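You operate a simulated robot arm through the tools that you are given. There is no shell and no other tool.

You run a simulated two-armed robot. Do the job below in one go: nothing can be reset, and whatever is moved stays where it is left.

TASK
Start the hood on LINE at 6 bar with the oiler on 2.
Fine: open the red valve, pressure within 0.3 bar on the gauge, then press start; leave it running.
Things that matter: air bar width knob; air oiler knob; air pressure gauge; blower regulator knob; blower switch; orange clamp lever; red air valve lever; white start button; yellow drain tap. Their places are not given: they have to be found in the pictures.

Only the result counts: the job must be done as asked and must still hold three seconds after the hand-in. Knocking over, shifting, dropping, spilling or breaking anything else fails it.

THE ROBOT
Two 7-joint arms with two-finger grippers on one trunk that stands fixed in place. Base frame: the origin is at the foot of the trunk, x ahead of it, y to its left, z up. Lengths are in m, angles in rad, forces in N, time in s.
The left shoulder is at [0.064, 0.175, 1.127], the right one opposite. With the tool pointing down near the work surface each hand reaches from about 0.1 to 0.86 m from the base axis, measured 20 degrees to its own side. Payload 2.94 kg a hand.
Tool frame (each hand has its own): the origin (TCP) lies between the finger pads and is the grasp point; the fingertips stand 0.03 m ahead of it; z points along the fingers, y is the line along which they close. The gripper opens to 0.138 m; its body begins 0.109 m behind the TCP.
Orientation is that of the tool frame in the base frame, as a unit quaternion [x, y, z, w]. With the fingers straight down and closing along the base's y, the tool's x points along the base's -x, its y along +y and its z along -z.

THE INTERFACE
- The arms move only by the tool move_arm. It takes "left_series", "right_series" or both (then of equal length, played together; a hand with none holds still); each is a list of rows, each a list of 7 numbers: the turn, a rotation vector about the base's x, y, z in rad, then the shift along the base's x, y, z in m, then the finger opening in m, from 0 to 0.138. In form: [[wx, wy, wz, x, y, z, fingers], ...]. A call has 1 to 20 rows; each row shifts and turns the commanded pose from where the row before left it. Each row takes 0.2 s and may step no farther than 0.05 m and 0.15 rad from the row before; otherwise, or with a gripper value out of range, the whole call is refused. A pose out of reach is approached as far as the arm can. The call stops where the force on the tool passes 70 N (or 10 N more than at its start, if that is more) or the arm is blocked; 0.2 s more then pass. The fingers move at their own pace (about 0.045 m/s each) and stop on an object; they squeeze with about 44 N. The grip force told is the motor's: it shows also when the fingers shut on nothing. Time passes only in rows, and 0.2 s behind the last, so rows that do not move let the fingers close. It gives the time, the measured TCP pose, the force on the tool (base axes), the opening and the grip force at its end, in the units of the frame above (readings bear some noise), with the torque about the TCP (base axes, N m) and any sound that the robot's microphone picked up, and new pictures: "views" is both (left out), scene, wrist or none (wrist: the cameras of the hands that moved).
- Cameras (640 x 400 px; columns grow to the right, rows downward): "scene" is now at [0.1514, -0.0224, 1.6022]; the picture's right is [-0.28, -0.96, 0.00], its down [-0.72, 0.21, -0.66] and it looks along [0.63, -0.19, -0.75] (base axes); focal length 357 px, centre (320, 200). "left" rides on the left gripper at [0.071, -0.019, -0.146] in its tool frame; the picture's right is [0.26, 0.96, 0.00], its down [-0.85, 0.23, -0.48] and it looks along [-0.46, 0.12, 0.88] (tool axes); focal length 280 px, centre (320, 200). "right" rides on the right gripper at [0.071, 0.019, -0.146] in its tool frame; the picture's right is [-0.26, 0.96, 0.00], its down [-0.85, -0.23, -0.48] and it looks along [-0.46, -0.12, 0.88] (tool axes); focal length 280 px, centre (320, 200).
- slide_trunk(by): moves the trunk up (or, below 0, down) by that many m; the arms and the scene camera ride with it, the base frame stays. It gives what a move gives, with no picture.
- pan_tilt(pan, tilt): turns the head with the scene camera to pan (to the left, within 2.094 rad either way) and tilt (down, from -0.506 to 1.204), counted from straight ahead of the robot (the tilt from the chest, where the trunk bows). It gives what a move gives, and a new picture of the scene camera.
- measure_at(camera, pixels): for up to 12 pixels [column, row] of the newest picture of that camera ("zoom" is the newest enlarged one), the place [x, y, z] in the base frame of the surface seen there, good to about 0.002 m. No time passes.
- inspect(camera, box): a new picture of the part [left, top, right, bottom] of that camera's present view, enlarged. No time passes.
- close_job(): hands the job in; it is judged then, once.

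Leave the grippers open and the arms clear of the work at the hand-in unless told otherwise.

The tools are called after ">>>" as name(argument=value, ...) on one line, values as JSON. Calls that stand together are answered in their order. move_arm: Moves the arms, as the interface text tells. Its arguments: {"type":"object","properties":{"left_series":{"type":"array","items":{"type":"array","items":{"type":"number"}}},"right_series":{"type":"array","items":{"type":"array","items":{"type":"number"}}},"views":{"type":"string","enum":["both","scene","wrist","none"]}},"required":[]} The other tools are called the same way: slide_trunk (by) moves the trunk up or down; pan_tilt (pan, tilt) turns the head that bears the scene camera; measure_at (camera, pixels) gives the place of the surface under pixels of a picture; inspect (camera, box) takes an enlarged picture of a part of a camera's view; close_job () hands the job in.

At the start:

```text
clock: 0.0
left_tcp_pos: [0.6123, -0.0294, 1.1246]
left_tcp_rot: [-0.001, 1.0, 0.0, 0.0]
left_contact_force: [-0.1, 0.1, -0.1]
left_wrist_torque: [0.02, -0.05, 0.02]
left_grip_width: 0.1379
left_grasp_force: 0.0
right_tcp_pos: [0.5514, -0.4432, 1.1875]
right_tcp_rot: [0.0, 1.0, 0.0, 0.0]
right_contact_force: [0.3, 0.5, -0.2]
right_wrist_torque: [0.01, 0.0, 0.0]
right_grip_width: 0.1379
right_grasp_force: 0.1
trunk travel left (down, up): [-0.3, 0.434]
head pan, tilt (commanded): [-0.286, 0.853]
```

scene: 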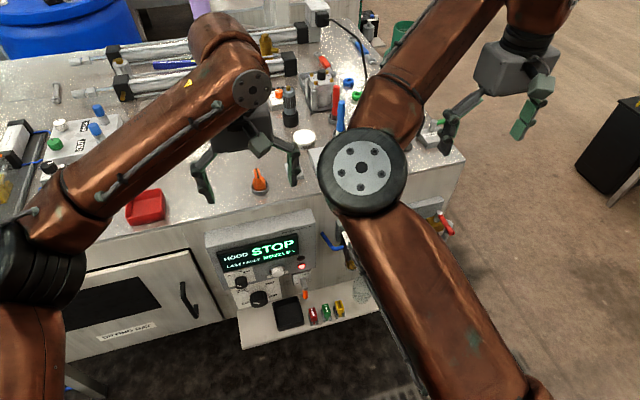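
right: 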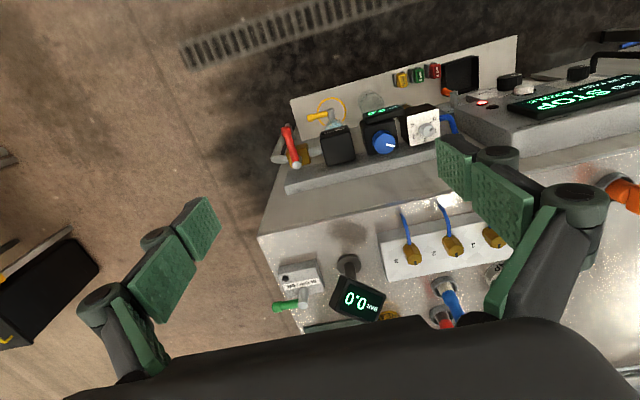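
left: 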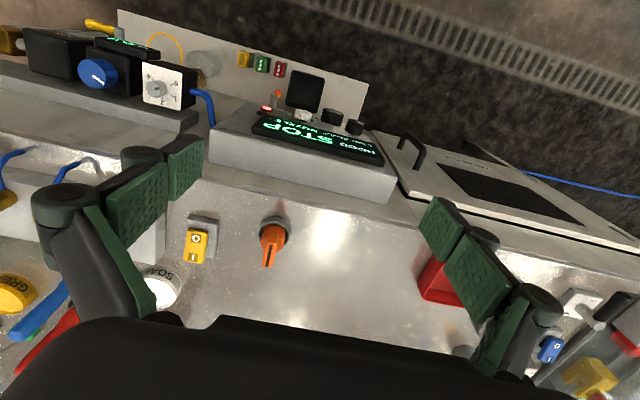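

I see a bench with a hood panel (display "HOOD STOP") at about (265,255) in the scene picture. In the right wrist picture there is an air service unit with a red valve, a blue knob and a white dial. I'll enlarge these parts first.

>>> inspect(camera="scene", box=[200, 200, 360, 330])

>>> inspect(camera="right", box=[260, 50, 640, 230])

>>> inspect(camera="left", box=[0, 0, 400, 200])

>>> inspect(camera="right", box=[260, 200, 540, 340])

```text
3.08 times, centred on (280, 265) of scene
```

zoom: 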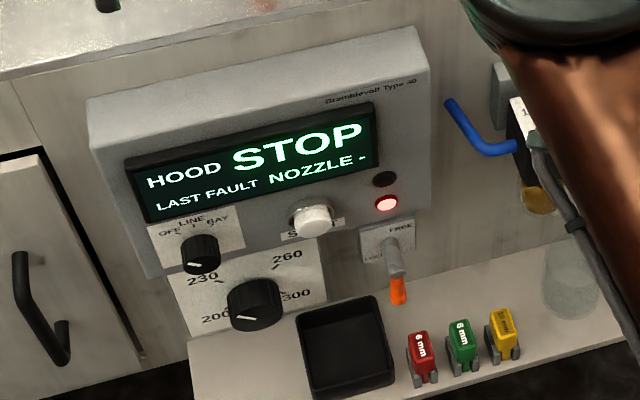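

```text
1.68 times, centred on (450, 140) of right
```

zoom: 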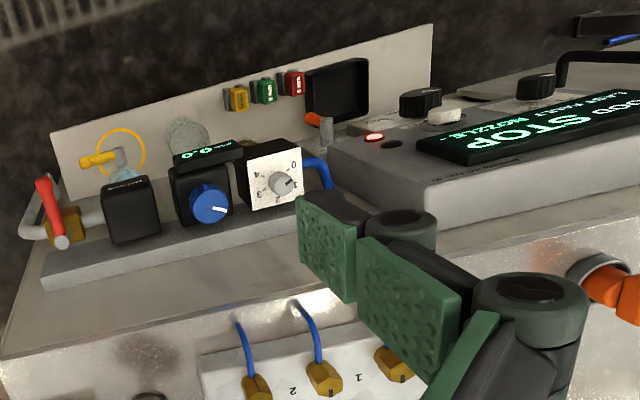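

```text
1.60 times, centred on (200, 100) of left
```

zoom: 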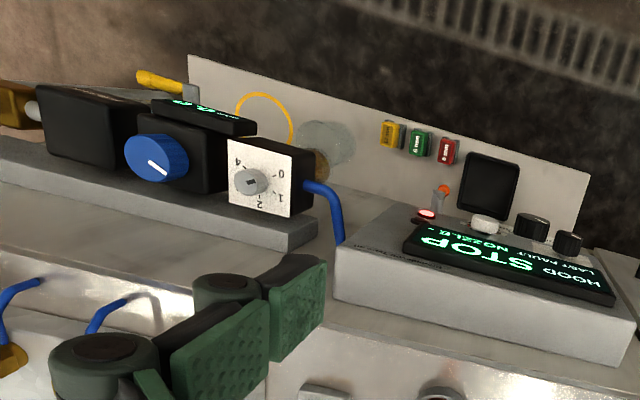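

```text
2.29 times, centred on (400, 270) of right
```

zoom: 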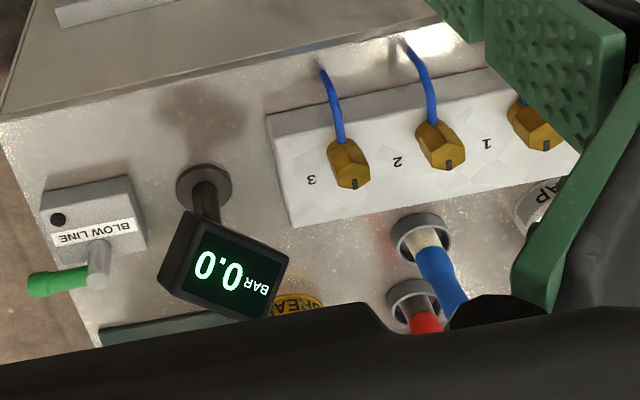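

The panel has a mode knob (OFF/LINE/BAY), a 200–300 knob, a white button, an orange lever (FREE/…) and the air unit. I'll measure the main features in the scene and right wrist pictures.

>>> measure_at(camera="scene", pixels=[[250, 263], [278, 271], [264, 298], [299, 271], [305, 296], [302, 267], [241, 283], [270, 245], [210, 240], [312, 215], [352, 268], [289, 312]])

>>> measure_at(camera="right", pixels=[[290, 145], [297, 163], [337, 147], [382, 142], [427, 130], [383, 113], [318, 117], [340, 175], [405, 165], [357, 300], [285, 305], [295, 275]])

```text
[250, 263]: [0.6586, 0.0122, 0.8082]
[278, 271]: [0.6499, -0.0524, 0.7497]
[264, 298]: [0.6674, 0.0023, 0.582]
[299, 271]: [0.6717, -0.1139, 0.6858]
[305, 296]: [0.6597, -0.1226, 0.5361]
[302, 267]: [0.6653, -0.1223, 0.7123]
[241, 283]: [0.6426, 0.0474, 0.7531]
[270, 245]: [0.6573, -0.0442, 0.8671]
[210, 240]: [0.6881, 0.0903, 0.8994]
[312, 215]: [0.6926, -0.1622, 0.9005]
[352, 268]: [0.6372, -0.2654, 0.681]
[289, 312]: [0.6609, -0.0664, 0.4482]
```

```text
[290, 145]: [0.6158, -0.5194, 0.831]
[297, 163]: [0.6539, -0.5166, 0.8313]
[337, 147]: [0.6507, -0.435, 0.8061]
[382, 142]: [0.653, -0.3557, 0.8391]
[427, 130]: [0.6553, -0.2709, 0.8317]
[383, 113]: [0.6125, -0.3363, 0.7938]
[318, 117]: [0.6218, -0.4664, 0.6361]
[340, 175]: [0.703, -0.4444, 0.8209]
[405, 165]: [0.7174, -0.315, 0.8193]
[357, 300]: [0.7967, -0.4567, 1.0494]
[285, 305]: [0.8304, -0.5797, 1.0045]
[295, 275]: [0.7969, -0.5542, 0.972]
```

The right arm hides the air unit from the scene camera. I'll move the right hand 0.25 m to the right and slightly up, away from all objects, and then look again.

>>> move_arm(right_series=[[0, 0, 0, 0, -0.05, 0.01, 0.138], [0, 0, 0, 0, -0.05, 0.01, 0.138], [0, 0, 0, 0, -0.05, 0.01, 0.138], [0, 0, 0, 0, -0.05, 0.01, 0.138], [0, 0, 0, 0, -0.05, 0.01, 0.138]], views="both")

```text
refused: row 1 steps farther than a row can; nothing moved
```

The step of (0.05, 0.01) is longer than 0.05 m, so I'll repeat it with smaller steps.

>>> move_arm(right_series=[[0, 0, 0, 0, -0.045, 0.01, 0.138], [0, 0, 0, 0, -0.045, 0.01, 0.138], [0, 0, 0, 0, -0.045, 0.01, 0.138], [0, 0, 0, 0, -0.045, 0.01, 0.138], [0, 0, 0, 0, -0.045, 0.01, 0.138]], views="both")

```text
clock: 1.2
left_tcp_pos: [0.6114, -0.034, 1.1257]
left_tcp_rot: [0.001, 1.0, 0.001, 0.001]
left_contact_force: [-0.4, -0.8, 0.3]
left_wrist_torque: [0.13, -0.06, -0.01]
left_grip_width: 0.1381
left_grasp_force: 0.1
right_tcp_pos: [0.5499, -0.6711, 1.2371]
right_tcp_rot: [0.001, 1.0, 0.001, 0.001]
right_contact_force: [0.2, -0.5, 0.4]
right_wrist_torque: [0.06, -0.03, 0.02]
right_grip_width: 0.1382
right_grasp_force: 0.0
trunk travel left (down, up): [-0.3, 0.434]
head pan, tilt (commanded): [-0.286, 0.853]
```

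scene: 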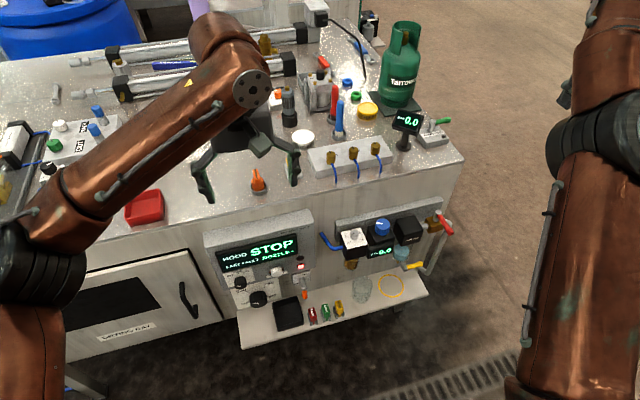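
right: 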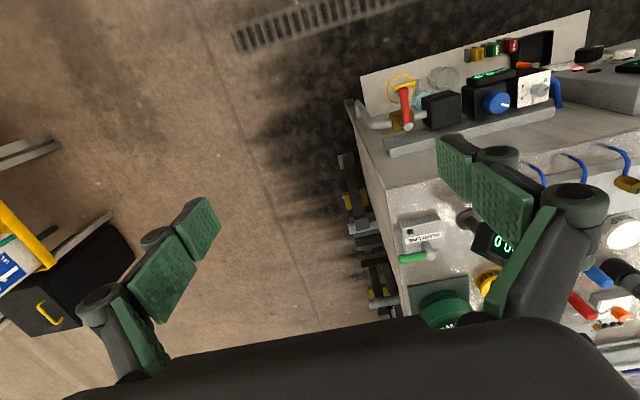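

The air unit is now in full view, around (390,240) in the scene picture. I'll enlarge it, the hood panel and the gauges.

>>> inspect(camera="scene", box=[320, 195, 464, 285])

>>> inspect(camera="scene", box=[205, 240, 325, 315])

>>> inspect(camera="scene", box=[270, 260, 430, 350])

>>> inspect(camera="scene", box=[300, 70, 460, 190])

```text
4.44 times, centred on (392, 240) of scene
```

zoom: 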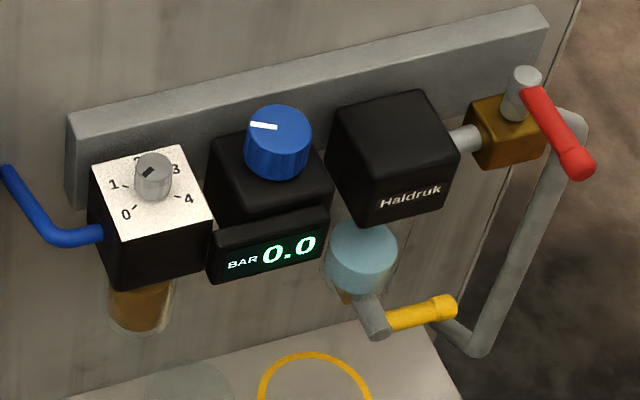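

```text
5.33 times, centred on (265, 278) of scene
```

zoom: 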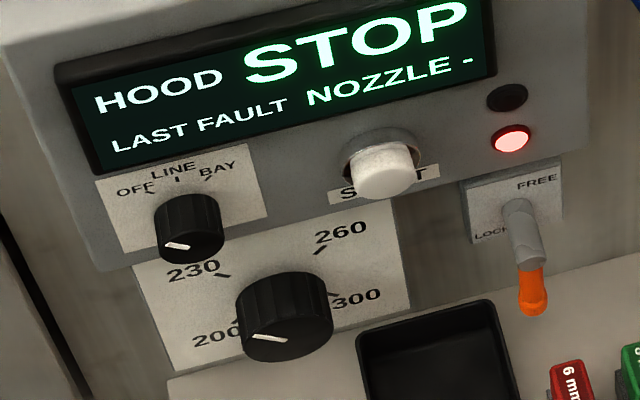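

```text
4.00 times, centred on (350, 305) of scene
```

zoom: 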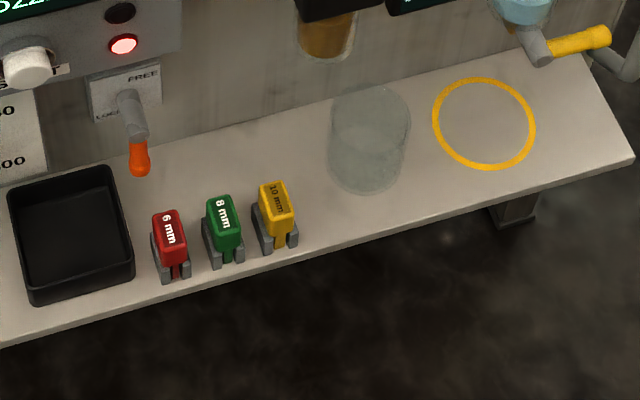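

```text
3.33 times, centred on (380, 130) of scene
```

zoom: 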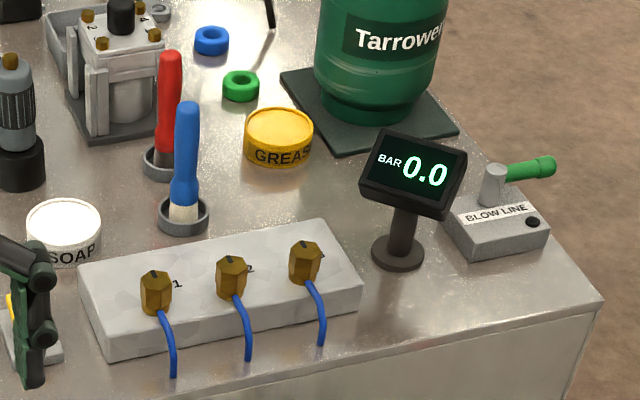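

Now I'll measure the air unit parts in the scene picture: the dial at (357,236), the blue knob at (382,226), the red lever at (440,222), the yellow tap at (410,266) and the gauge at (380,252).

>>> inspect(camera="scene", box=[320, 195, 464, 285])

>>> measure_at(camera="zoom", pixels=[[153, 165], [110, 165], [195, 225], [278, 120], [262, 127], [525, 75], [540, 100], [575, 160], [500, 130], [375, 310], [440, 308], [290, 250]])

>>> measure_at(camera="zoom", pixels=[[380, 110], [400, 200], [360, 250], [500, 250], [560, 125], [90, 235], [300, 100], [480, 340], [140, 300], [60, 40], [430, 40], [455, 140]])

```text
4.44 times, centred on (392, 240) of scene
```

zoom: 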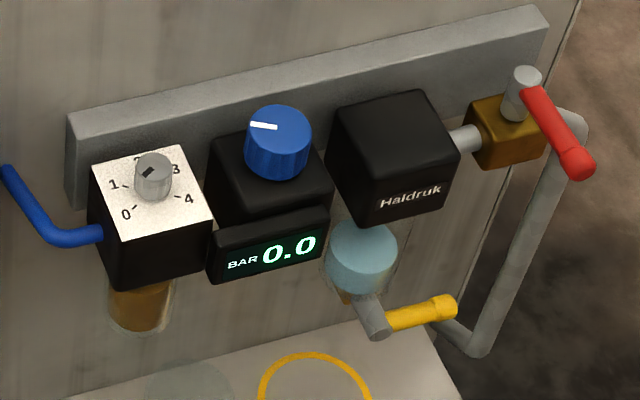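

```text
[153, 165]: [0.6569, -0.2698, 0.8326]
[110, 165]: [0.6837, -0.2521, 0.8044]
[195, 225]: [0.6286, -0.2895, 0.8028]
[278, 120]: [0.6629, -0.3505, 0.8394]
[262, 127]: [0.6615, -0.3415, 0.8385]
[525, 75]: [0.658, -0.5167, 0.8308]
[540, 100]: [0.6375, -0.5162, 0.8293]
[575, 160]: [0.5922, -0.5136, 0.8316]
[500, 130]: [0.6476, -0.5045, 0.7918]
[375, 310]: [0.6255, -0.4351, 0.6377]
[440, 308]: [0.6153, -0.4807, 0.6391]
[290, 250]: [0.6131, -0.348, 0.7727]
```

```text
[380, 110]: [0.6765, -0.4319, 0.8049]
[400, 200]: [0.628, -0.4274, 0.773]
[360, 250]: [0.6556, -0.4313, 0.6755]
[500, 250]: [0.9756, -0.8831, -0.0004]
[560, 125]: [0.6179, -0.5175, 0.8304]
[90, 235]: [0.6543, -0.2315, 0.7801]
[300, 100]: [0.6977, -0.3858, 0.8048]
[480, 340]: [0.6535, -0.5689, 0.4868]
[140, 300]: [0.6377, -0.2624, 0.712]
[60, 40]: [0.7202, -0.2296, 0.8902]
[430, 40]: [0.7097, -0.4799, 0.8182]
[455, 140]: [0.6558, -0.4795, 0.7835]
```

The oiler dial (top z≈0.833), the blue knob (top z≈0.839) and the red lever (pivot about (0.655,-0.517,0.83)) sit on top of their blocks. The panel controls face the robot. I'll bring the left hand back and down and tilt it forward, so its camera sees the panel and shelf from the front.

>>> move_arm(left_series=[[0, -0.15, 0, -0.045, 0, 0, 0.138], [0, -0.15, 0, -0.045, 0, 0, 0.138], [0, -0.15, 0, -0.045, 0, 0, 0.138], [0, -0.15, 0, -0.045, 0, 0, 0.138], [0, -0.15, 0, -0.045, 0, 0, 0.138], [0, 0, 0, 0, 0, -0.045, 0.138], [0, 0, 0, 0, 0, -0.045, 0.138], [0, 0, 0, 0, 0, -0.045, 0.138], [0, 0, 0, 0, 0, -0.045, 0.138]], views="both")

```text
clock: 3.2
left_tcp_pos: [0.418, -0.0834, 1.1034]
left_tcp_rot: [0.0, 0.931, 0.001, 0.365]
left_contact_force: [1.3, -0.3, -0.3]
left_wrist_torque: [0.07, 0.07, 0.06]
left_grip_width: 0.1381
left_grasp_force: 0.1
left hand out of reach, approached as far as the arm can: row 5, 6, 7, 8, 9
right_tcp_pos: [0.5538, -0.6723, 1.2349]
right_tcp_rot: [0.0, 1.0, 0.002, -0.001]
right_contact_force: [0.1, -1.2, -0.9]
right_wrist_torque: [0.1, -0.02, -0.01]
right_grip_width: 0.1381
right_grasp_force: 0.1
trunk travel left (down, up): [-0.3, 0.434]
head pan, tilt (commanded): [-0.286, 0.853]
```

scene: 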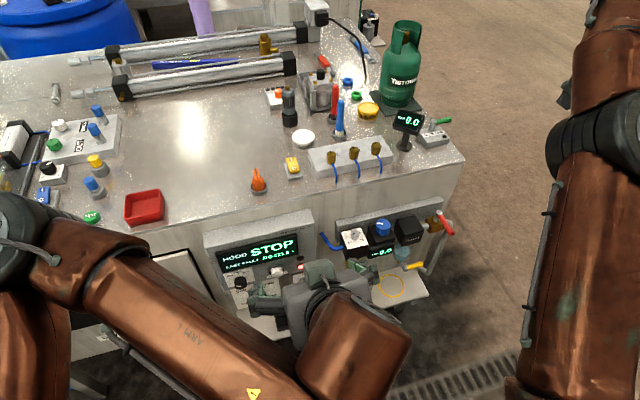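
left: 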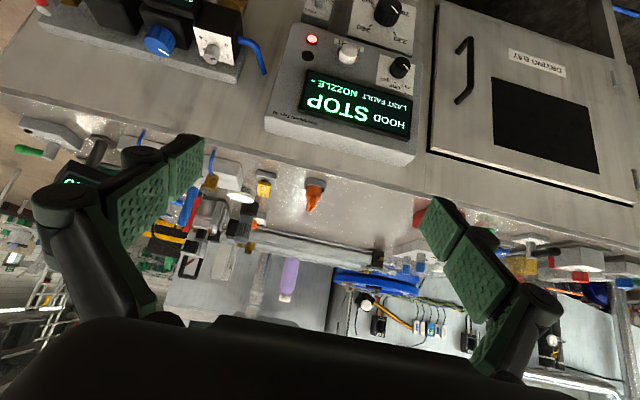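

The left hand could not get that close to the trunk and stopped at (0.418, -0.083, 1.10), but its camera does see the panel from the front. I'll enlarge that view.

>>> inspect(camera="left", box=[260, 0, 440, 120])

>>> inspect(camera="left", box=[30, 0, 270, 150])

>>> inspect(camera="scene", box=[205, 220, 325, 295])

```text
3.33 times, centred on (350, 60) of left
```

zoom: 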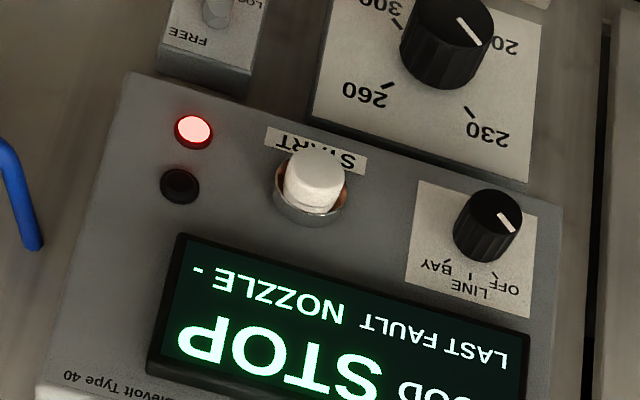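

```text
2.67 times, centred on (150, 75) of left
```

zoom: 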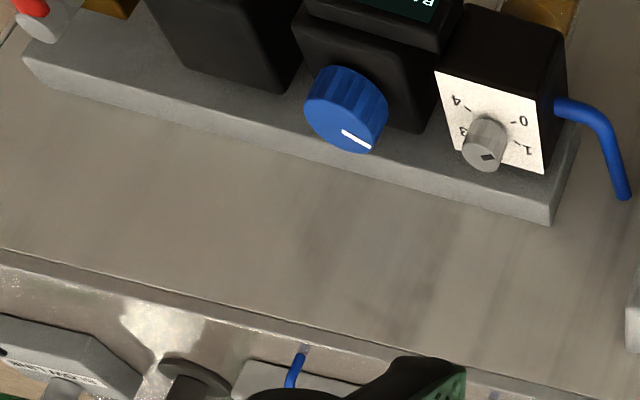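

```text
5.33 times, centred on (265, 258) of scene
```

zoom: 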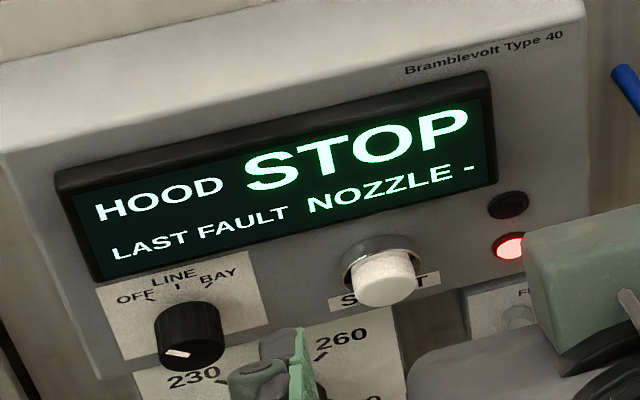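

The mode knob's white mark points at OFF, with LINE at the top centre and BAY to the right. I'll bring the left hand back to pointing down and off to the left so it doesn't block anything.

>>> move_arm(left_series=[[0, 0.15, 0, 0.03, 0.03, 0.02, 0.138], [0, 0.15, 0, 0.03, 0.03, 0.02, 0.138], [0, 0.15, 0, 0.03, 0.03, 0.02, 0.138], [0, 0.15, 0, 0, 0.04, 0.02, 0.138], [0, 0.15, 0, 0, 0.04, 0.02, 0.138], [0, 0, 0, 0, 0.045, 0.02, 0.138], [0, 0, 0, 0, 0.045, 0.02, 0.138]], views="scene")

```text
clock: 4.8
left_tcp_pos: [0.5027, 0.1774, 1.2453]
left_tcp_rot: [0.001, 1.0, -0.001, -0.001]
left_contact_force: [-0.4, -0.8, -0.5]
left_wrist_torque: [-0.01, 0.0, 0.02]
left_grip_width: 0.1379
left_grasp_force: 0.0
right_tcp_pos: [0.5526, -0.6665, 1.2389]
right_tcp_rot: [0.0, 1.0, 0.0, 0.001]
right_contact_force: [0.3, 1.0, 0.1]
right_wrist_torque: [-0.04, -0.04, -0.02]
right_grip_width: 0.138
right_grasp_force: 0.0
trunk travel left (down, up): [-0.3, 0.434]
head pan, tilt (commanded): [-0.286, 0.853]
```

scene: 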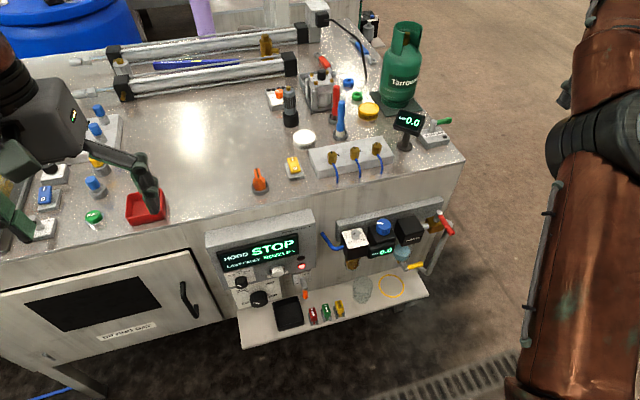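

The left hand is parked clear. Now I'll bring the right hand above and in front of the air unit, to about (0.54,-0.37,1.0), for a close look with its camera.

>>> move_arm(right_series=[[0, 0, 0, 0, 0.048, 0, 0.138], [0, 0, 0, 0, 0.048, 0, 0.138], [0, 0, 0, 0, 0.048, 0, 0.138], [0, 0, 0, 0, 0.048, 0, 0.138], [0, 0, 0, 0, 0.048, 0, 0.138], [0, 0, 0, 0, 0.04, -0.02, 0.138], [0, 0, 0, 0, 0, -0.045, 0.138], [0, 0, 0, 0, 0, -0.045, 0.138], [0, 0, 0, 0, 0, -0.045, 0.138], [0, 0, 0, 0, 0, -0.045, 0.138], [0, 0, 0, 0, 0, -0.03, 0.138]], views="both")

```text
clock: 7.2
left_tcp_pos: [0.5049, 0.1767, 1.2454]
left_tcp_rot: [0.0, 1.0, 0.0, 0.0]
left_contact_force: [0.1, -1.2, -0.7]
left_wrist_torque: [0.05, 0.04, 0.03]
left_grip_width: 0.1381
left_grasp_force: 0.0
right_tcp_pos: [0.5507, -0.3892, 1.0065]
right_tcp_rot: [-0.001, 1.0, 0.0, 0.0]
right_contact_force: [0.2, 0.3, 0.0]
right_wrist_torque: [0.02, 0.03, 0.02]
right_grip_width: 0.1377
right_grasp_force: 0.0
trunk travel left (down, up): [-0.3, 0.434]
head pan, tilt (commanded): [-0.286, 0.853]
```

scene: 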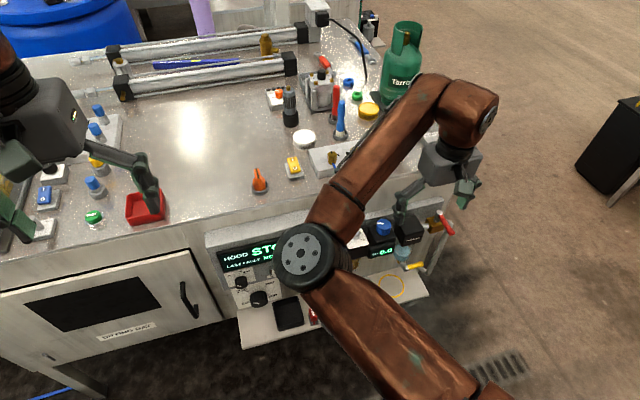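
right: 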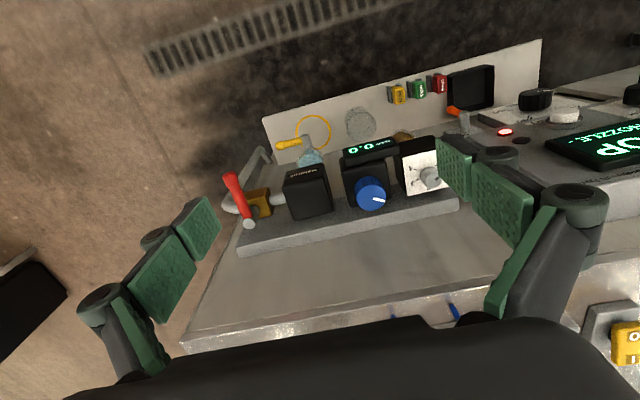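

The right hand is above the air unit. I'll enlarge the unit in its camera to read the oiler mark and the lever positions.

>>> inspect(camera="right", box=[330, 120, 450, 220])

>>> inspect(camera="right", box=[215, 110, 345, 240])

>>> inspect(camera="right", box=[395, 140, 455, 200])

>>> measure_at(camera="right", pixels=[[430, 178], [420, 190], [371, 192], [369, 208], [250, 222], [240, 195], [230, 175], [309, 178], [283, 202], [290, 144], [305, 142], [300, 235]])

```text
4.00 times, centred on (390, 170) of right
```

zoom: 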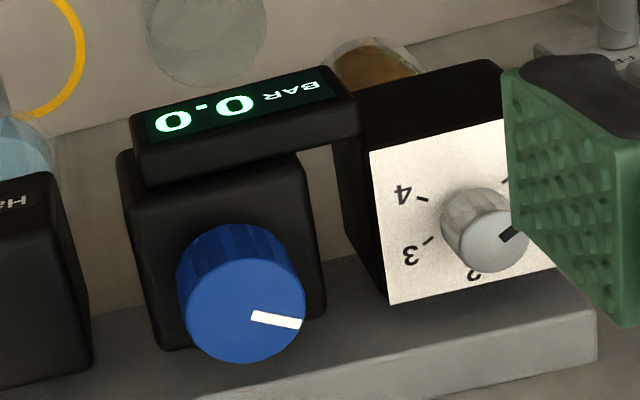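

```text
3.08 times, centred on (280, 175) of right
```

zoom: 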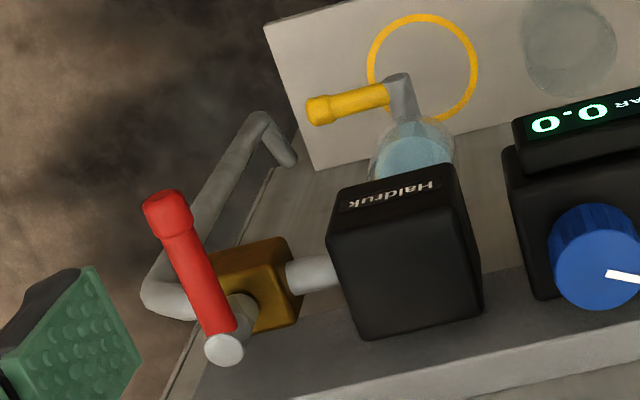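

```text
6.67 times, centred on (425, 170) of right
```

zoom: 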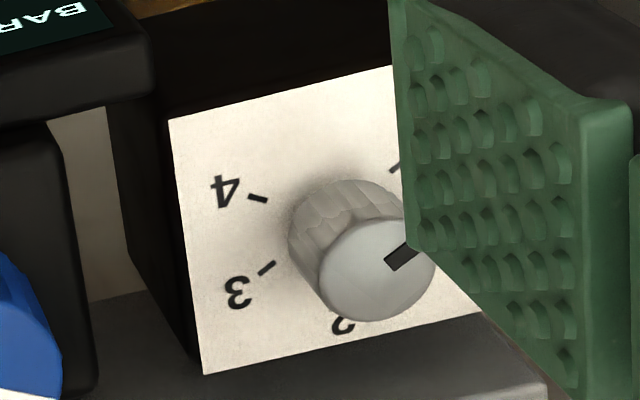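

```text
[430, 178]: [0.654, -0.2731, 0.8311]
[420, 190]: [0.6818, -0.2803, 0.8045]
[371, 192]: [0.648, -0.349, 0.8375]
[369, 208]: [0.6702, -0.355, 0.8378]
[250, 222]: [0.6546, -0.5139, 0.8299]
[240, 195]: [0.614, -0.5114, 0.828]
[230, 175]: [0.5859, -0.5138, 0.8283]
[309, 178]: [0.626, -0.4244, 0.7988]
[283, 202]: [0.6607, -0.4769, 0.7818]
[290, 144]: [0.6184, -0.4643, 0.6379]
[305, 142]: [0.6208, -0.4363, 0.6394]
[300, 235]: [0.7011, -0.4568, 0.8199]
```

The dark mark on the oiler dial points near 0/1. The blue knob's mark points to the left and the gauge reads 0.0. The red handle points at the robot, across its pipe, so it is closed. I'll bring the right hand down around the red handle at about (0.60,-0.514,0.83), with the fingers part open on both sides of it.

>>> move_arm(right_series=[[0, 0, 0, 0.01, -0.042, 0, 0.06], [0, 0, 0, 0.01, -0.042, 0, 0.06], [0, 0, 0, 0.015, -0.041, -0.01, 0.06], [0, 0, 0, 0.015, 0, -0.04, 0.06], [0, 0, 0, 0, 0, -0.03, 0.06], [0, 0, 0, 0, 0, 0, 0.06]], views="both")

```text
clock: 8.6
left_tcp_pos: [0.5048, 0.1774, 1.2452]
left_tcp_rot: [-0.001, 1.0, -0.001, 0.0]
left_contact_force: [0.2, 0.6, -0.2]
left_wrist_torque: [-0.05, -0.02, 0.02]
left_grip_width: 0.1377
left_grasp_force: 0.2
right_tcp_pos: [0.6, -0.5128, 0.9243]
right_tcp_rot: [0.0, 1.0, 0.001, 0.0]
right_contact_force: [0.8, 0.2, 0.0]
right_wrist_torque: [-0.02, 0.0, 0.0]
right_grip_width: 0.0601
right_grasp_force: 0.1
trunk travel left (down, up): [-0.3, 0.434]
head pan, tilt (commanded): [-0.286, 0.853]
```

scene: 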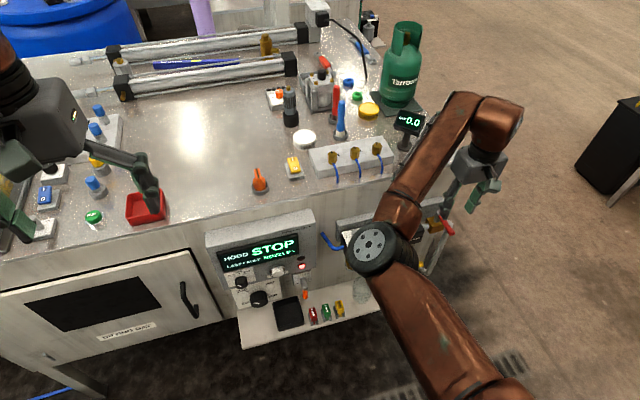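
right: 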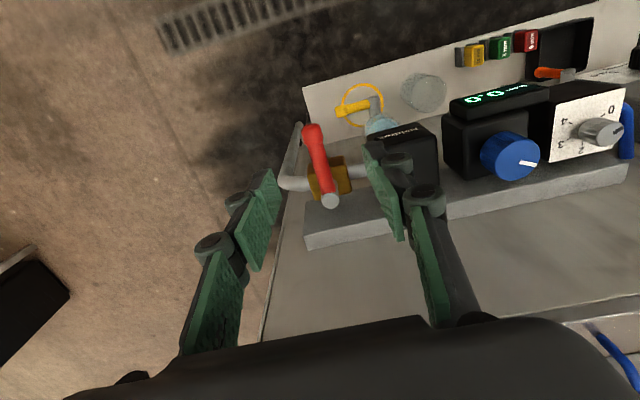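

The hand is above the red handle with the handle between the fingers. The gauge stays readable in the right camera at (490,97). I'll lower 0.085 m straight down.

>>> move_arm(right_series=[[0, 0, 0, 0, 0, -0.03, 0.06], [0, 0, 0, 0, 0, -0.03, 0.06], [0, 0, 0, 0, 0, -0.026, 0.06], [0, 0, 0, 0, 0, 0, 0.04], [0, 0, 0, 0, 0, 0, 0.04]], views="both")

```text
clock: 9.8
left_tcp_pos: [0.5032, 0.1763, 1.245]
left_tcp_rot: [0.0, 1.0, 0.0, -0.001]
left_contact_force: [0.0, 0.3, 0.7]
left_wrist_torque: [0.05, -0.01, -0.02]
left_grip_width: 0.138
left_grasp_force: 0.1
right_tcp_pos: [0.6007, -0.5113, 0.8403]
right_tcp_rot: [-0.001, 1.0, 0.0, -0.001]
right_contact_force: [0.2, 0.1, -0.7]
right_wrist_torque: [0.04, -0.01, -0.01]
right_grip_width: 0.0401
right_grasp_force: 0.0
trunk travel left (down, up): [-0.3, 0.434]
head pan, tilt (commanded): [-0.286, 0.853]
```

scene: 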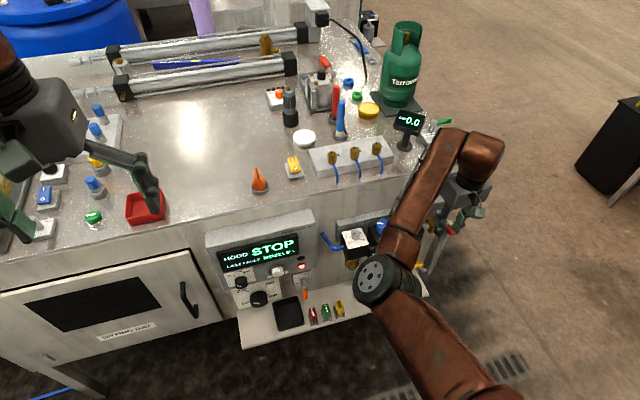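
right: 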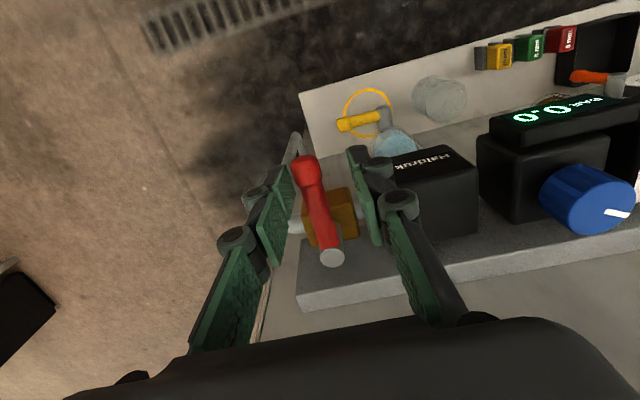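

The fingers are beside the handle, open 0.04. I'll push gently toward -y by 0.03 m and watch the force to learn which way it turns.

>>> move_arm(right_series=[[0, 0, 0, 0, -0.01, 0, 0.04], [0, 0, 0, 0, -0.008, 0, 0.04], [0, 0, 0, 0, -0.007, 0, 0.04], [0, 0, 0, 0, -0.005, 0, 0.04]], views="wrist")

```text
clock: 10.8
left_tcp_pos: [0.5036, 0.1778, 1.2446]
left_tcp_rot: [0.0, 1.0, -0.001, 0.0]
left_contact_force: [0.5, 0.2, -0.1]
left_wrist_torque: [-0.01, 0.01, -0.01]
left_grip_width: 0.138
left_grasp_force: 0.1
right_tcp_pos: [0.6006, -0.5389, 0.8396]
right_tcp_rot: [-0.001, 1.0, 0.001, -0.001]
right_contact_force: [-7.5, 20.5, -4.3]
right_wrist_torque: [0.24, 0.19, 0.29]
right_grip_width: 0.0535
right_grasp_force: 9.9
trunk travel left (down, up): [-0.3, 0.434]
head pan, tilt (commanded): [-0.286, 0.853]
```

right: 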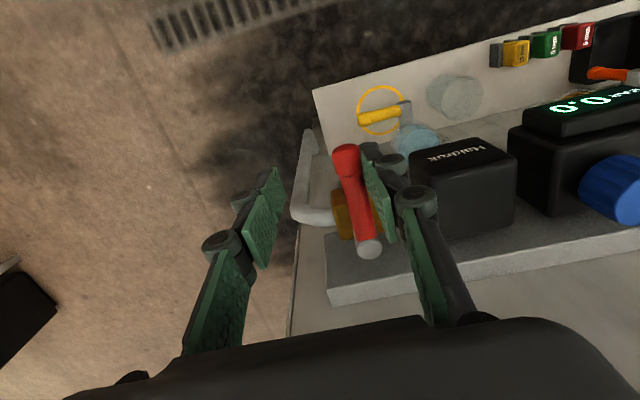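

Moving toward -y is resisted: 20 N, the finger gave way, and the handle did not turn. I'll go back and push toward +y.

>>> move_arm(right_series=[[0, 0, 0, 0, 0.02, 0, 0.04], [0, 0, 0, 0, 0.01, 0, 0.04], [0, 0, 0, 0, 0.01, 0, 0.04], [0, 0, 0, 0, 0.008, 0, 0.04], [0, 0, 0, 0, 0.008, 0, 0.04]], views="wrist")

```text
clock: 12.0
left_tcp_pos: [0.5038, 0.177, 1.2444]
left_tcp_rot: [0.001, 1.0, 0.0, 0.0]
left_contact_force: [0.7, 0.5, -0.2]
left_wrist_torque: [0.0, 0.01, 0.02]
left_grip_width: 0.1379
left_grasp_force: 0.1
right_tcp_pos: [0.5998, -0.4859, 0.8403]
right_tcp_rot: [0.0, 1.0, 0.0, 0.0]
right_contact_force: [0.0, -0.5, -0.5]
right_wrist_torque: [-0.01, 0.03, 0.02]
right_grip_width: 0.0404
right_grasp_force: 0.4
trunk travel left (down, up): [-0.3, 0.434]
head pan, tilt (commanded): [-0.286, 0.853]
```

right: 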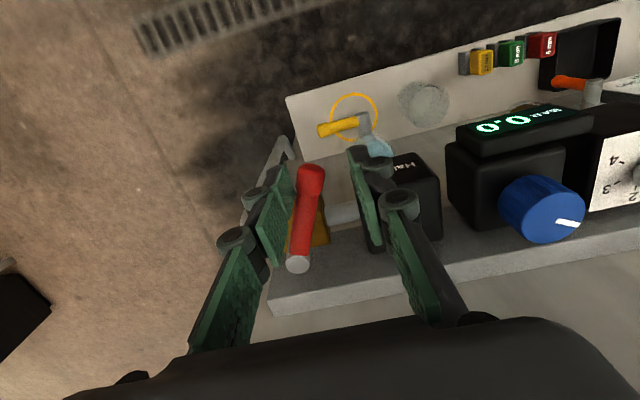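

The handle swings freely toward +y and has turned about 0.3 rad. I'll align the hand with it, narrow the fingers to 0.024 and carry it along the arc about its pivot at (0.656,-0.516).

>>> move_arm(right_series=[[0, 0, -0.1, 0, -0.004, 0.002, 0.04], [0, 0, -0.1, 0, -0.004, 0.002, 0.04], [0, 0, -0.11, 0, -0.004, 0, 0.026], [0, 0, 0, 0, 0, 0, 0.024], [0, 0, -0.14, 0.0031, 0.0078, 0, 0.024], [0, 0, -0.14, 0.0041, 0.0073, 0, 0.024], [0, 0, -0.14, 0.0052, 0.0066, 0, 0.024], [0, 0, -0.14, 0.006, 0.0059, 0, 0.024]], views="wrist")

```text
clock: 13.8
left_tcp_pos: [0.5047, 0.1761, 1.2442]
left_tcp_rot: [-0.001, 1.0, 0.0, -0.001]
left_contact_force: [-0.1, 0.4, 0.0]
left_wrist_torque: [-0.01, -0.02, -0.01]
left_grip_width: 0.1381
left_grasp_force: 0.0
right_tcp_pos: [0.6172, -0.4715, 0.8434]
right_tcp_rot: [0.423, 0.906, 0.0, 0.0]
right_contact_force: [-0.2, 0.6, -0.1]
right_wrist_torque: [-0.04, 0.0, -0.03]
right_grip_width: 0.0242
right_grasp_force: 0.2
trunk travel left (down, up): [-0.3, 0.434]
head pan, tilt (commanded): [-0.286, 0.853]
```

right: 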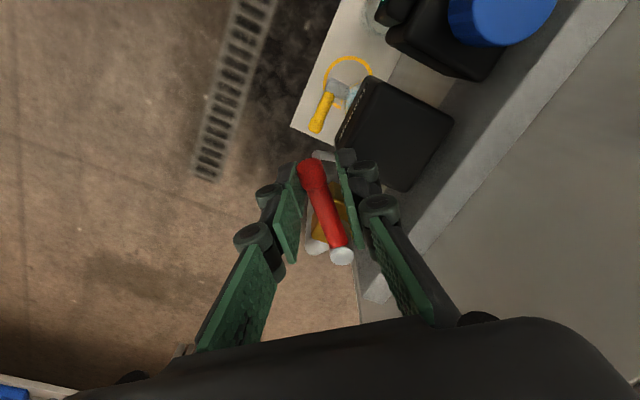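

The handle follows, with almost no force. I'll continue the arc to 1.57 rad, in line with the pipe.

>>> move_arm(right_series=[[0, 0, -0.14, 0.0068, 0.0049, 0, 0.024], [0, 0, -0.14, 0.0074, 0.004, 0, 0.024], [0, 0, -0.14, 0.0079, 0.0029, 0, 0.024], [0, 0, -0.14, 0.0082, 0.0017, 0, 0.024], [0, 0, -0.14, 0.0084, 0.0006, 0, 0.024]], views="both")

```text
clock: 15.0
left_tcp_pos: [0.5039, 0.1776, 1.2445]
left_tcp_rot: [0.0, 1.0, 0.0, 0.0]
left_contact_force: [0.0, -1.1, -0.5]
left_wrist_torque: [0.02, -0.02, -0.01]
left_grip_width: 0.1381
left_grasp_force: 0.0
right_tcp_pos: [0.6573, -0.4566, 0.8442]
right_tcp_rot: [0.708, 0.707, 0.0, 0.0]
right_contact_force: [-0.9, -0.3, -0.2]
right_wrist_torque: [0.01, 0.03, 0.0]
right_grip_width: 0.0246
right_grasp_force: 0.1
trunk travel left (down, up): [-0.3, 0.434]
head pan, tilt (commanded): [-0.286, 0.853]
```

scene: 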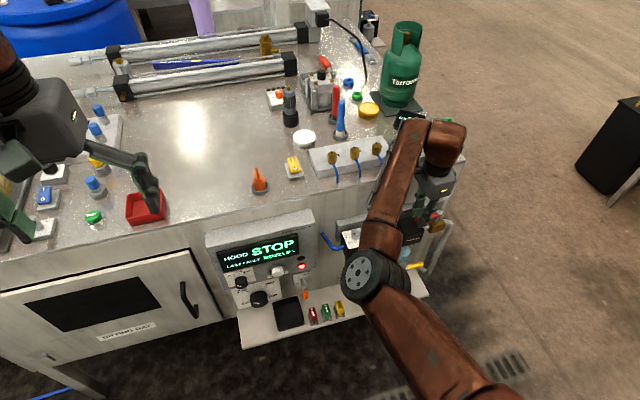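
right: 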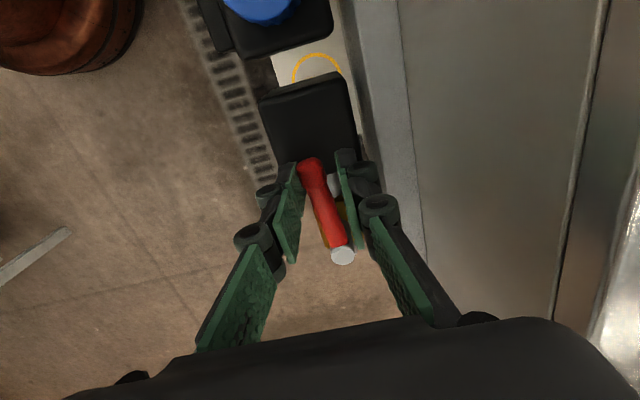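

The handle is nearly in line with the pipe. I'll push about 0.12 rad more to find its end stop, watching the force.

>>> move_arm(right_series=[[0, 0, -0.06, 0.0036, -0.0001, 0, 0.024], [0, 0, -0.06, 0.0036, -0.0004, 0, 0.024]], views="wrist")

```text
clock: 15.6
left_tcp_pos: [0.5035, 0.1767, 1.245]
left_tcp_rot: [0.0, 1.0, 0.0, 0.0]
left_contact_force: [0.0, -0.7, 0.3]
left_wrist_torque: [-0.03, 0.0, 0.0]
left_grip_width: 0.1381
left_grasp_force: 0.0
right_tcp_pos: [0.6629, -0.457, 0.8447]
right_tcp_rot: [0.749, 0.663, -0.001, 0.0]
right_contact_force: [-3.3, 0.8, -0.5]
right_wrist_torque: [-0.01, 0.04, 0.03]
right_grip_width: 0.0258
right_grasp_force: 1.7
trunk travel left (down, up): [-0.3, 0.434]
head pan, tilt (commanded): [-0.286, 0.853]
```

right: 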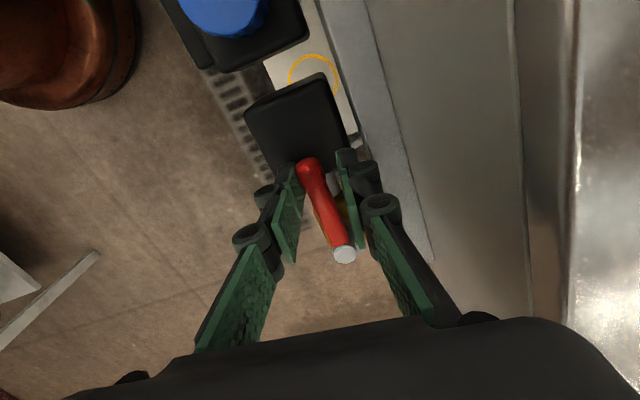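

There is a small counterforce (3 N) and the finger is yielding, so the handle is at its stop, along the pipe. I'll back off, open slightly, lift clear and turn the hand back to look at the gauge.

>>> move_arm(right_series=[[0, 0, 0.1, -0.006, 0, 0, 0.032], [0, 0, 0, 0, 0, 0.03, 0.034], [0, 0, 0, 0, 0, 0.04, 0.04], [0, 0, 0.14, -0.02, 0, 0.04, 0.05], [0, 0, 0.15, -0.02, 0, 0.03, 0.05], [0, 0, 0.15, -0.02, 0, 0, 0.05], [0, 0, 0.15, -0.02, 0, 0, 0.05], [0, 0, 0.15, -0.02, 0, 0, 0.05], [0, 0, 0.15, 0, 0.02, 0, 0.05], [0, 0, 0.15, 0, 0.02, 0, 0.05], [0, 0, 0.15, 0, 0.02, 0, 0.05], [0, 0, 0.15, 0, 0.02, 0, 0.05], [0, 0, 0.15, 0, 0.02, 0, 0.05], [0, 0, 0.1, 0, 0, 0, 0.05]], views="both")

```text
clock: 18.6
left_tcp_pos: [0.503, 0.1752, 1.2453]
left_tcp_rot: [0.0, 1.0, 0.001, 0.0]
left_contact_force: [0.3, -0.7, -0.1]
left_wrist_torque: [0.0, -0.03, -0.02]
left_grip_width: 0.1378
left_grasp_force: 0.0
right_tcp_pos: [0.5595, -0.3578, 0.9829]
right_tcp_rot: [0.0, 1.0, 0.0, 0.0]
right_contact_force: [-0.3, -0.1, 0.3]
right_wrist_torque: [0.0, 0.0, 0.01]
right_grip_width: 0.0501
right_grasp_force: 0.0
trunk travel left (down, up): [-0.3, 0.434]
head pan, tilt (commanded): [-0.286, 0.853]
```

scene: 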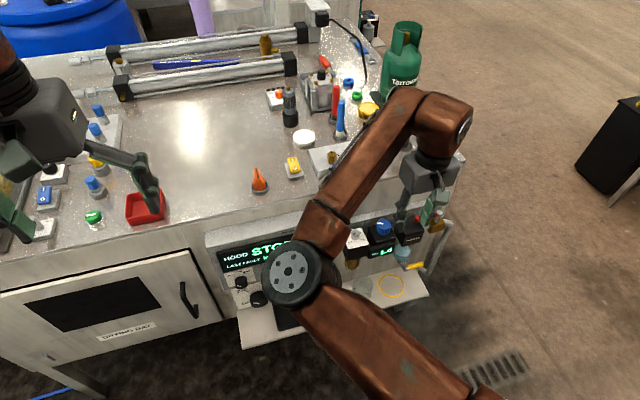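
right: 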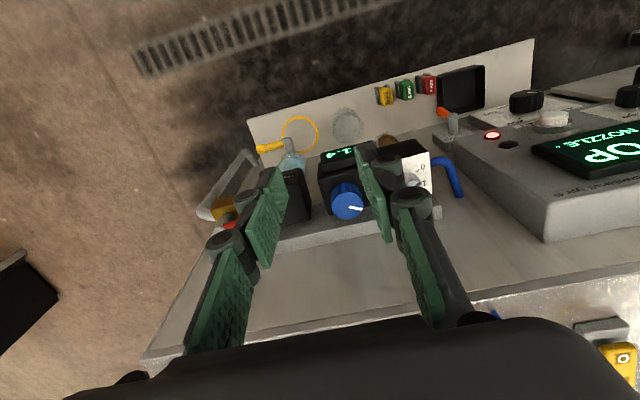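

Now the gauge shows something other than 0.0. I'll enlarge it, and check the filter bowl and drain tap too.

>>> inspect(camera="right", box=[310, 135, 390, 185])

>>> inspect(camera="scene", box=[330, 205, 450, 280])

>>> inspect(camera="right", box=[400, 60, 640, 210])

```text
8.00 times, centred on (350, 160) of right
```

zoom: 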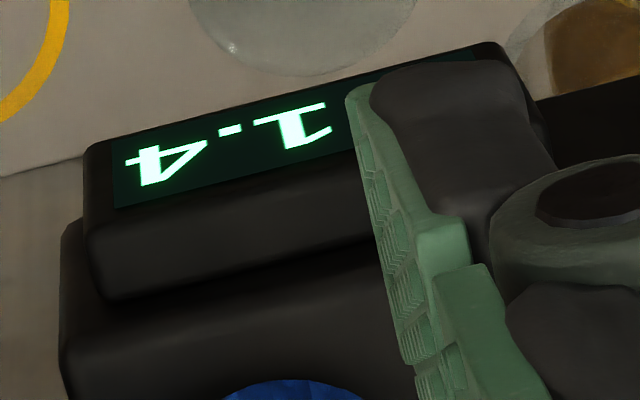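

```text
5.33 times, centred on (390, 242) of scene
```

zoom: 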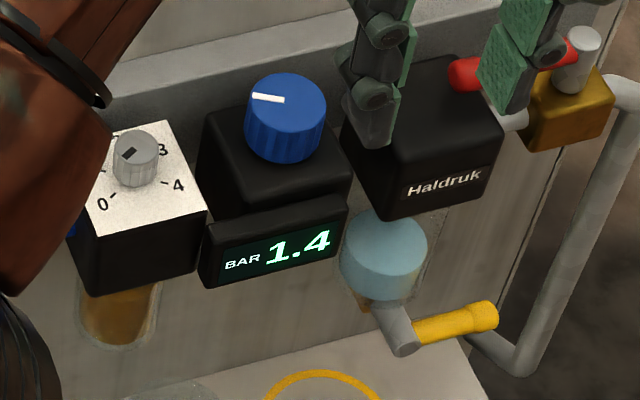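

```text
2.67 times, centred on (520, 135) of right
```

zoom: 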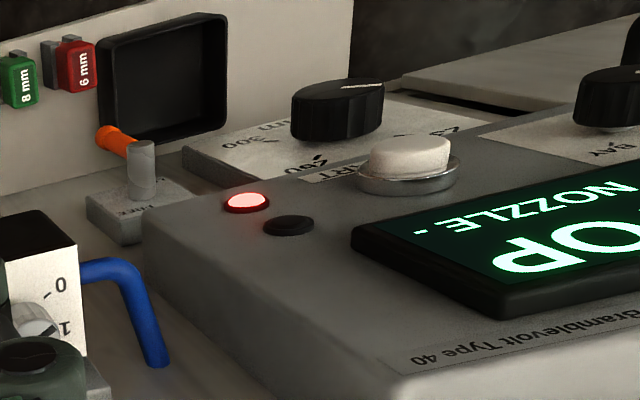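

The gauge reads 1.4 bar with the valve open, and there is no leak sound. Next is the blue regulator knob. I'll find its exact centre from the right camera picture (around (347,202)).

>>> inspect(camera="right", box=[315, 175, 379, 225])

>>> measure_at(camera="right", pixels=[[333, 206], [347, 206], [361, 206], [347, 198], [347, 215], [340, 218], [347, 188], [338, 190]])

```text
8.00 times, centred on (347, 200) of right
```

zoom: 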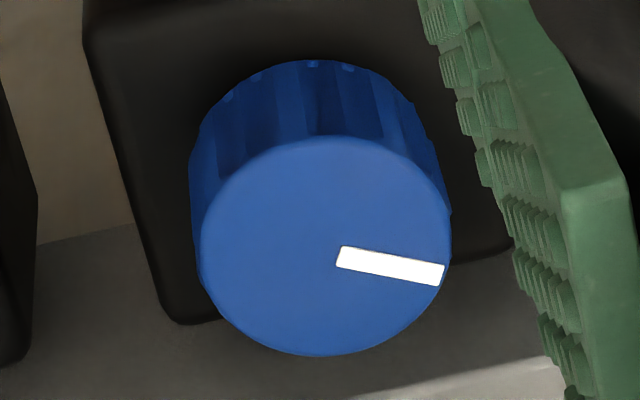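

```text
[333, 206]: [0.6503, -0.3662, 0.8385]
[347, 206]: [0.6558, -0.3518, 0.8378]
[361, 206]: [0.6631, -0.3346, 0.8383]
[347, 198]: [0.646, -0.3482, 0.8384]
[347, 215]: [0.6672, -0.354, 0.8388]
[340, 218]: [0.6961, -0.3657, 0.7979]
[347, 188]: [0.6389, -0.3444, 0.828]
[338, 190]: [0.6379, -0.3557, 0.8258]
```

Blue knob centre is about (0.6555,-0.351), top z 0.838, diameter about 0.035; its mark points away to the left (about 55–60° left of straight ahead). I'll move the right hand above it with an opening of 0.058 and go down to z≈0.843, so the fingertips stop just above the block.

>>> move_arm(right_series=[[0, 0, 0, 0.04, 0.003, 0, 0.058], [0, 0, 0, 0.04, 0.003, 0, 0.058], [0, 0, 0, 0.016, 0, -0.03, 0.058], [0, 0, 0, 0, 0, -0.04, 0.058], [0, 0, 0, 0, 0, 0, 0.058]], views="wrist")

```text
clock: 19.8
left_tcp_pos: [0.5025, 0.177, 1.2452]
left_tcp_rot: [0.0, 1.0, 0.0, 0.0]
left_contact_force: [-0.2, -0.2, -0.1]
left_wrist_torque: [0.0, 0.03, 0.0]
left_grip_width: 0.1379
left_grasp_force: 0.1
right_tcp_pos: [0.6547, -0.352, 0.9114]
right_tcp_rot: [0.001, 1.0, 0.001, -0.001]
right_contact_force: [-0.5, -0.2, -0.2]
right_wrist_torque: [0.02, -0.02, 0.05]
right_grip_width: 0.0581
right_grasp_force: 0.1
trunk travel left (down, up): [-0.3, 0.434]
head pan, tilt (commanded): [-0.286, 0.853]
```

right: 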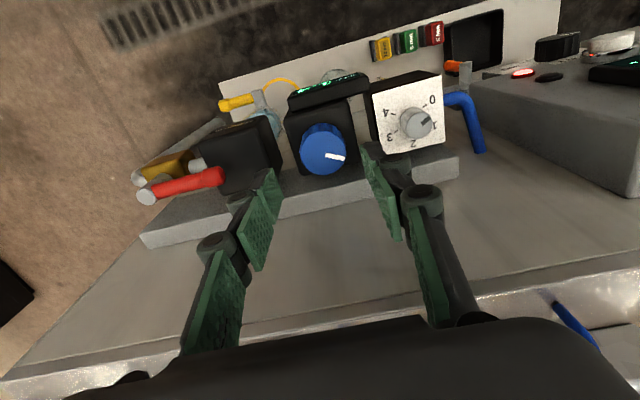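

The hand is centred above the blue knob, and the oiler dial shows clearly at (415,120). I'll zoom on the dial for its reading, then go down.

>>> inspect(camera="right", box=[367, 65, 463, 165])

>>> measure_at(camera="right", pixels=[[415, 124], [430, 102], [433, 123], [412, 143], [390, 134], [387, 113], [408, 124], [422, 124], [415, 117], [415, 131]])

>>> move_arm(right_series=[[0, 0, 0, 0.0005, 0.001, -0.03, 0.058], [0, 0, 0, 0.0005, 0, -0.028, 0.058], [0, 0, 0, 0, 0, -0.01, 0.058], [0, 0, 0, 0, 0, 0, 0.058]], views="wrist")

```text
4.00 times, centred on (415, 115) of right
```

zoom: 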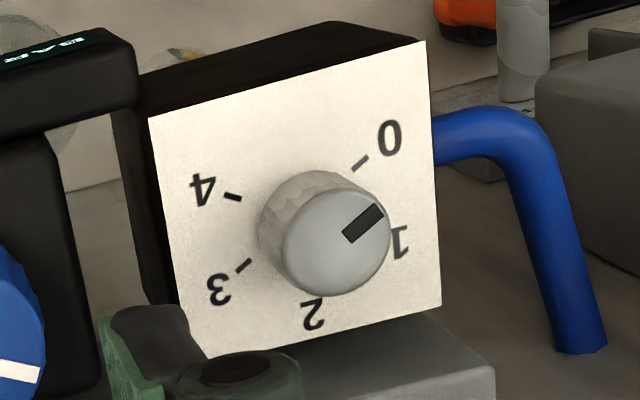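

```text
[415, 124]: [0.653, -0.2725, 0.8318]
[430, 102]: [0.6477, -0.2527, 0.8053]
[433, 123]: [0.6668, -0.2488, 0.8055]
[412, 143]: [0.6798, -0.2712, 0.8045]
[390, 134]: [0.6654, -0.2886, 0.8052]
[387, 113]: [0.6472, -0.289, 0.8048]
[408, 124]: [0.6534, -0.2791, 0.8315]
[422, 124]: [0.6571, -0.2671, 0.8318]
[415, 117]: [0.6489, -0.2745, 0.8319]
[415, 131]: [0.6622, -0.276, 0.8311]
```

```text
clock: 20.8
left_tcp_pos: [0.5036, 0.1763, 1.2448]
left_tcp_rot: [0.0, 1.0, 0.0, 0.0]
left_contact_force: [0.0, 0.1, 0.2]
left_wrist_torque: [0.01, 0.0, 0.02]
left_grip_width: 0.1379
left_grasp_force: 0.0
right_tcp_pos: [0.6574, -0.3496, 0.8457]
right_tcp_rot: [0.001, 1.0, 0.001, 0.0]
right_contact_force: [0.4, 0.0, 0.0]
right_wrist_torque: [0.0, -0.03, 0.0]
right_grip_width: 0.0579
right_grasp_force: 0.1
trunk travel left (down, up): [-0.3, 0.434]
head pan, tilt (commanded): [-0.286, 0.853]
```

right: 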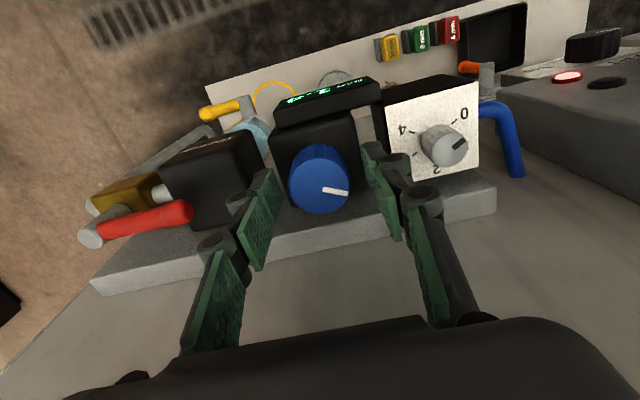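

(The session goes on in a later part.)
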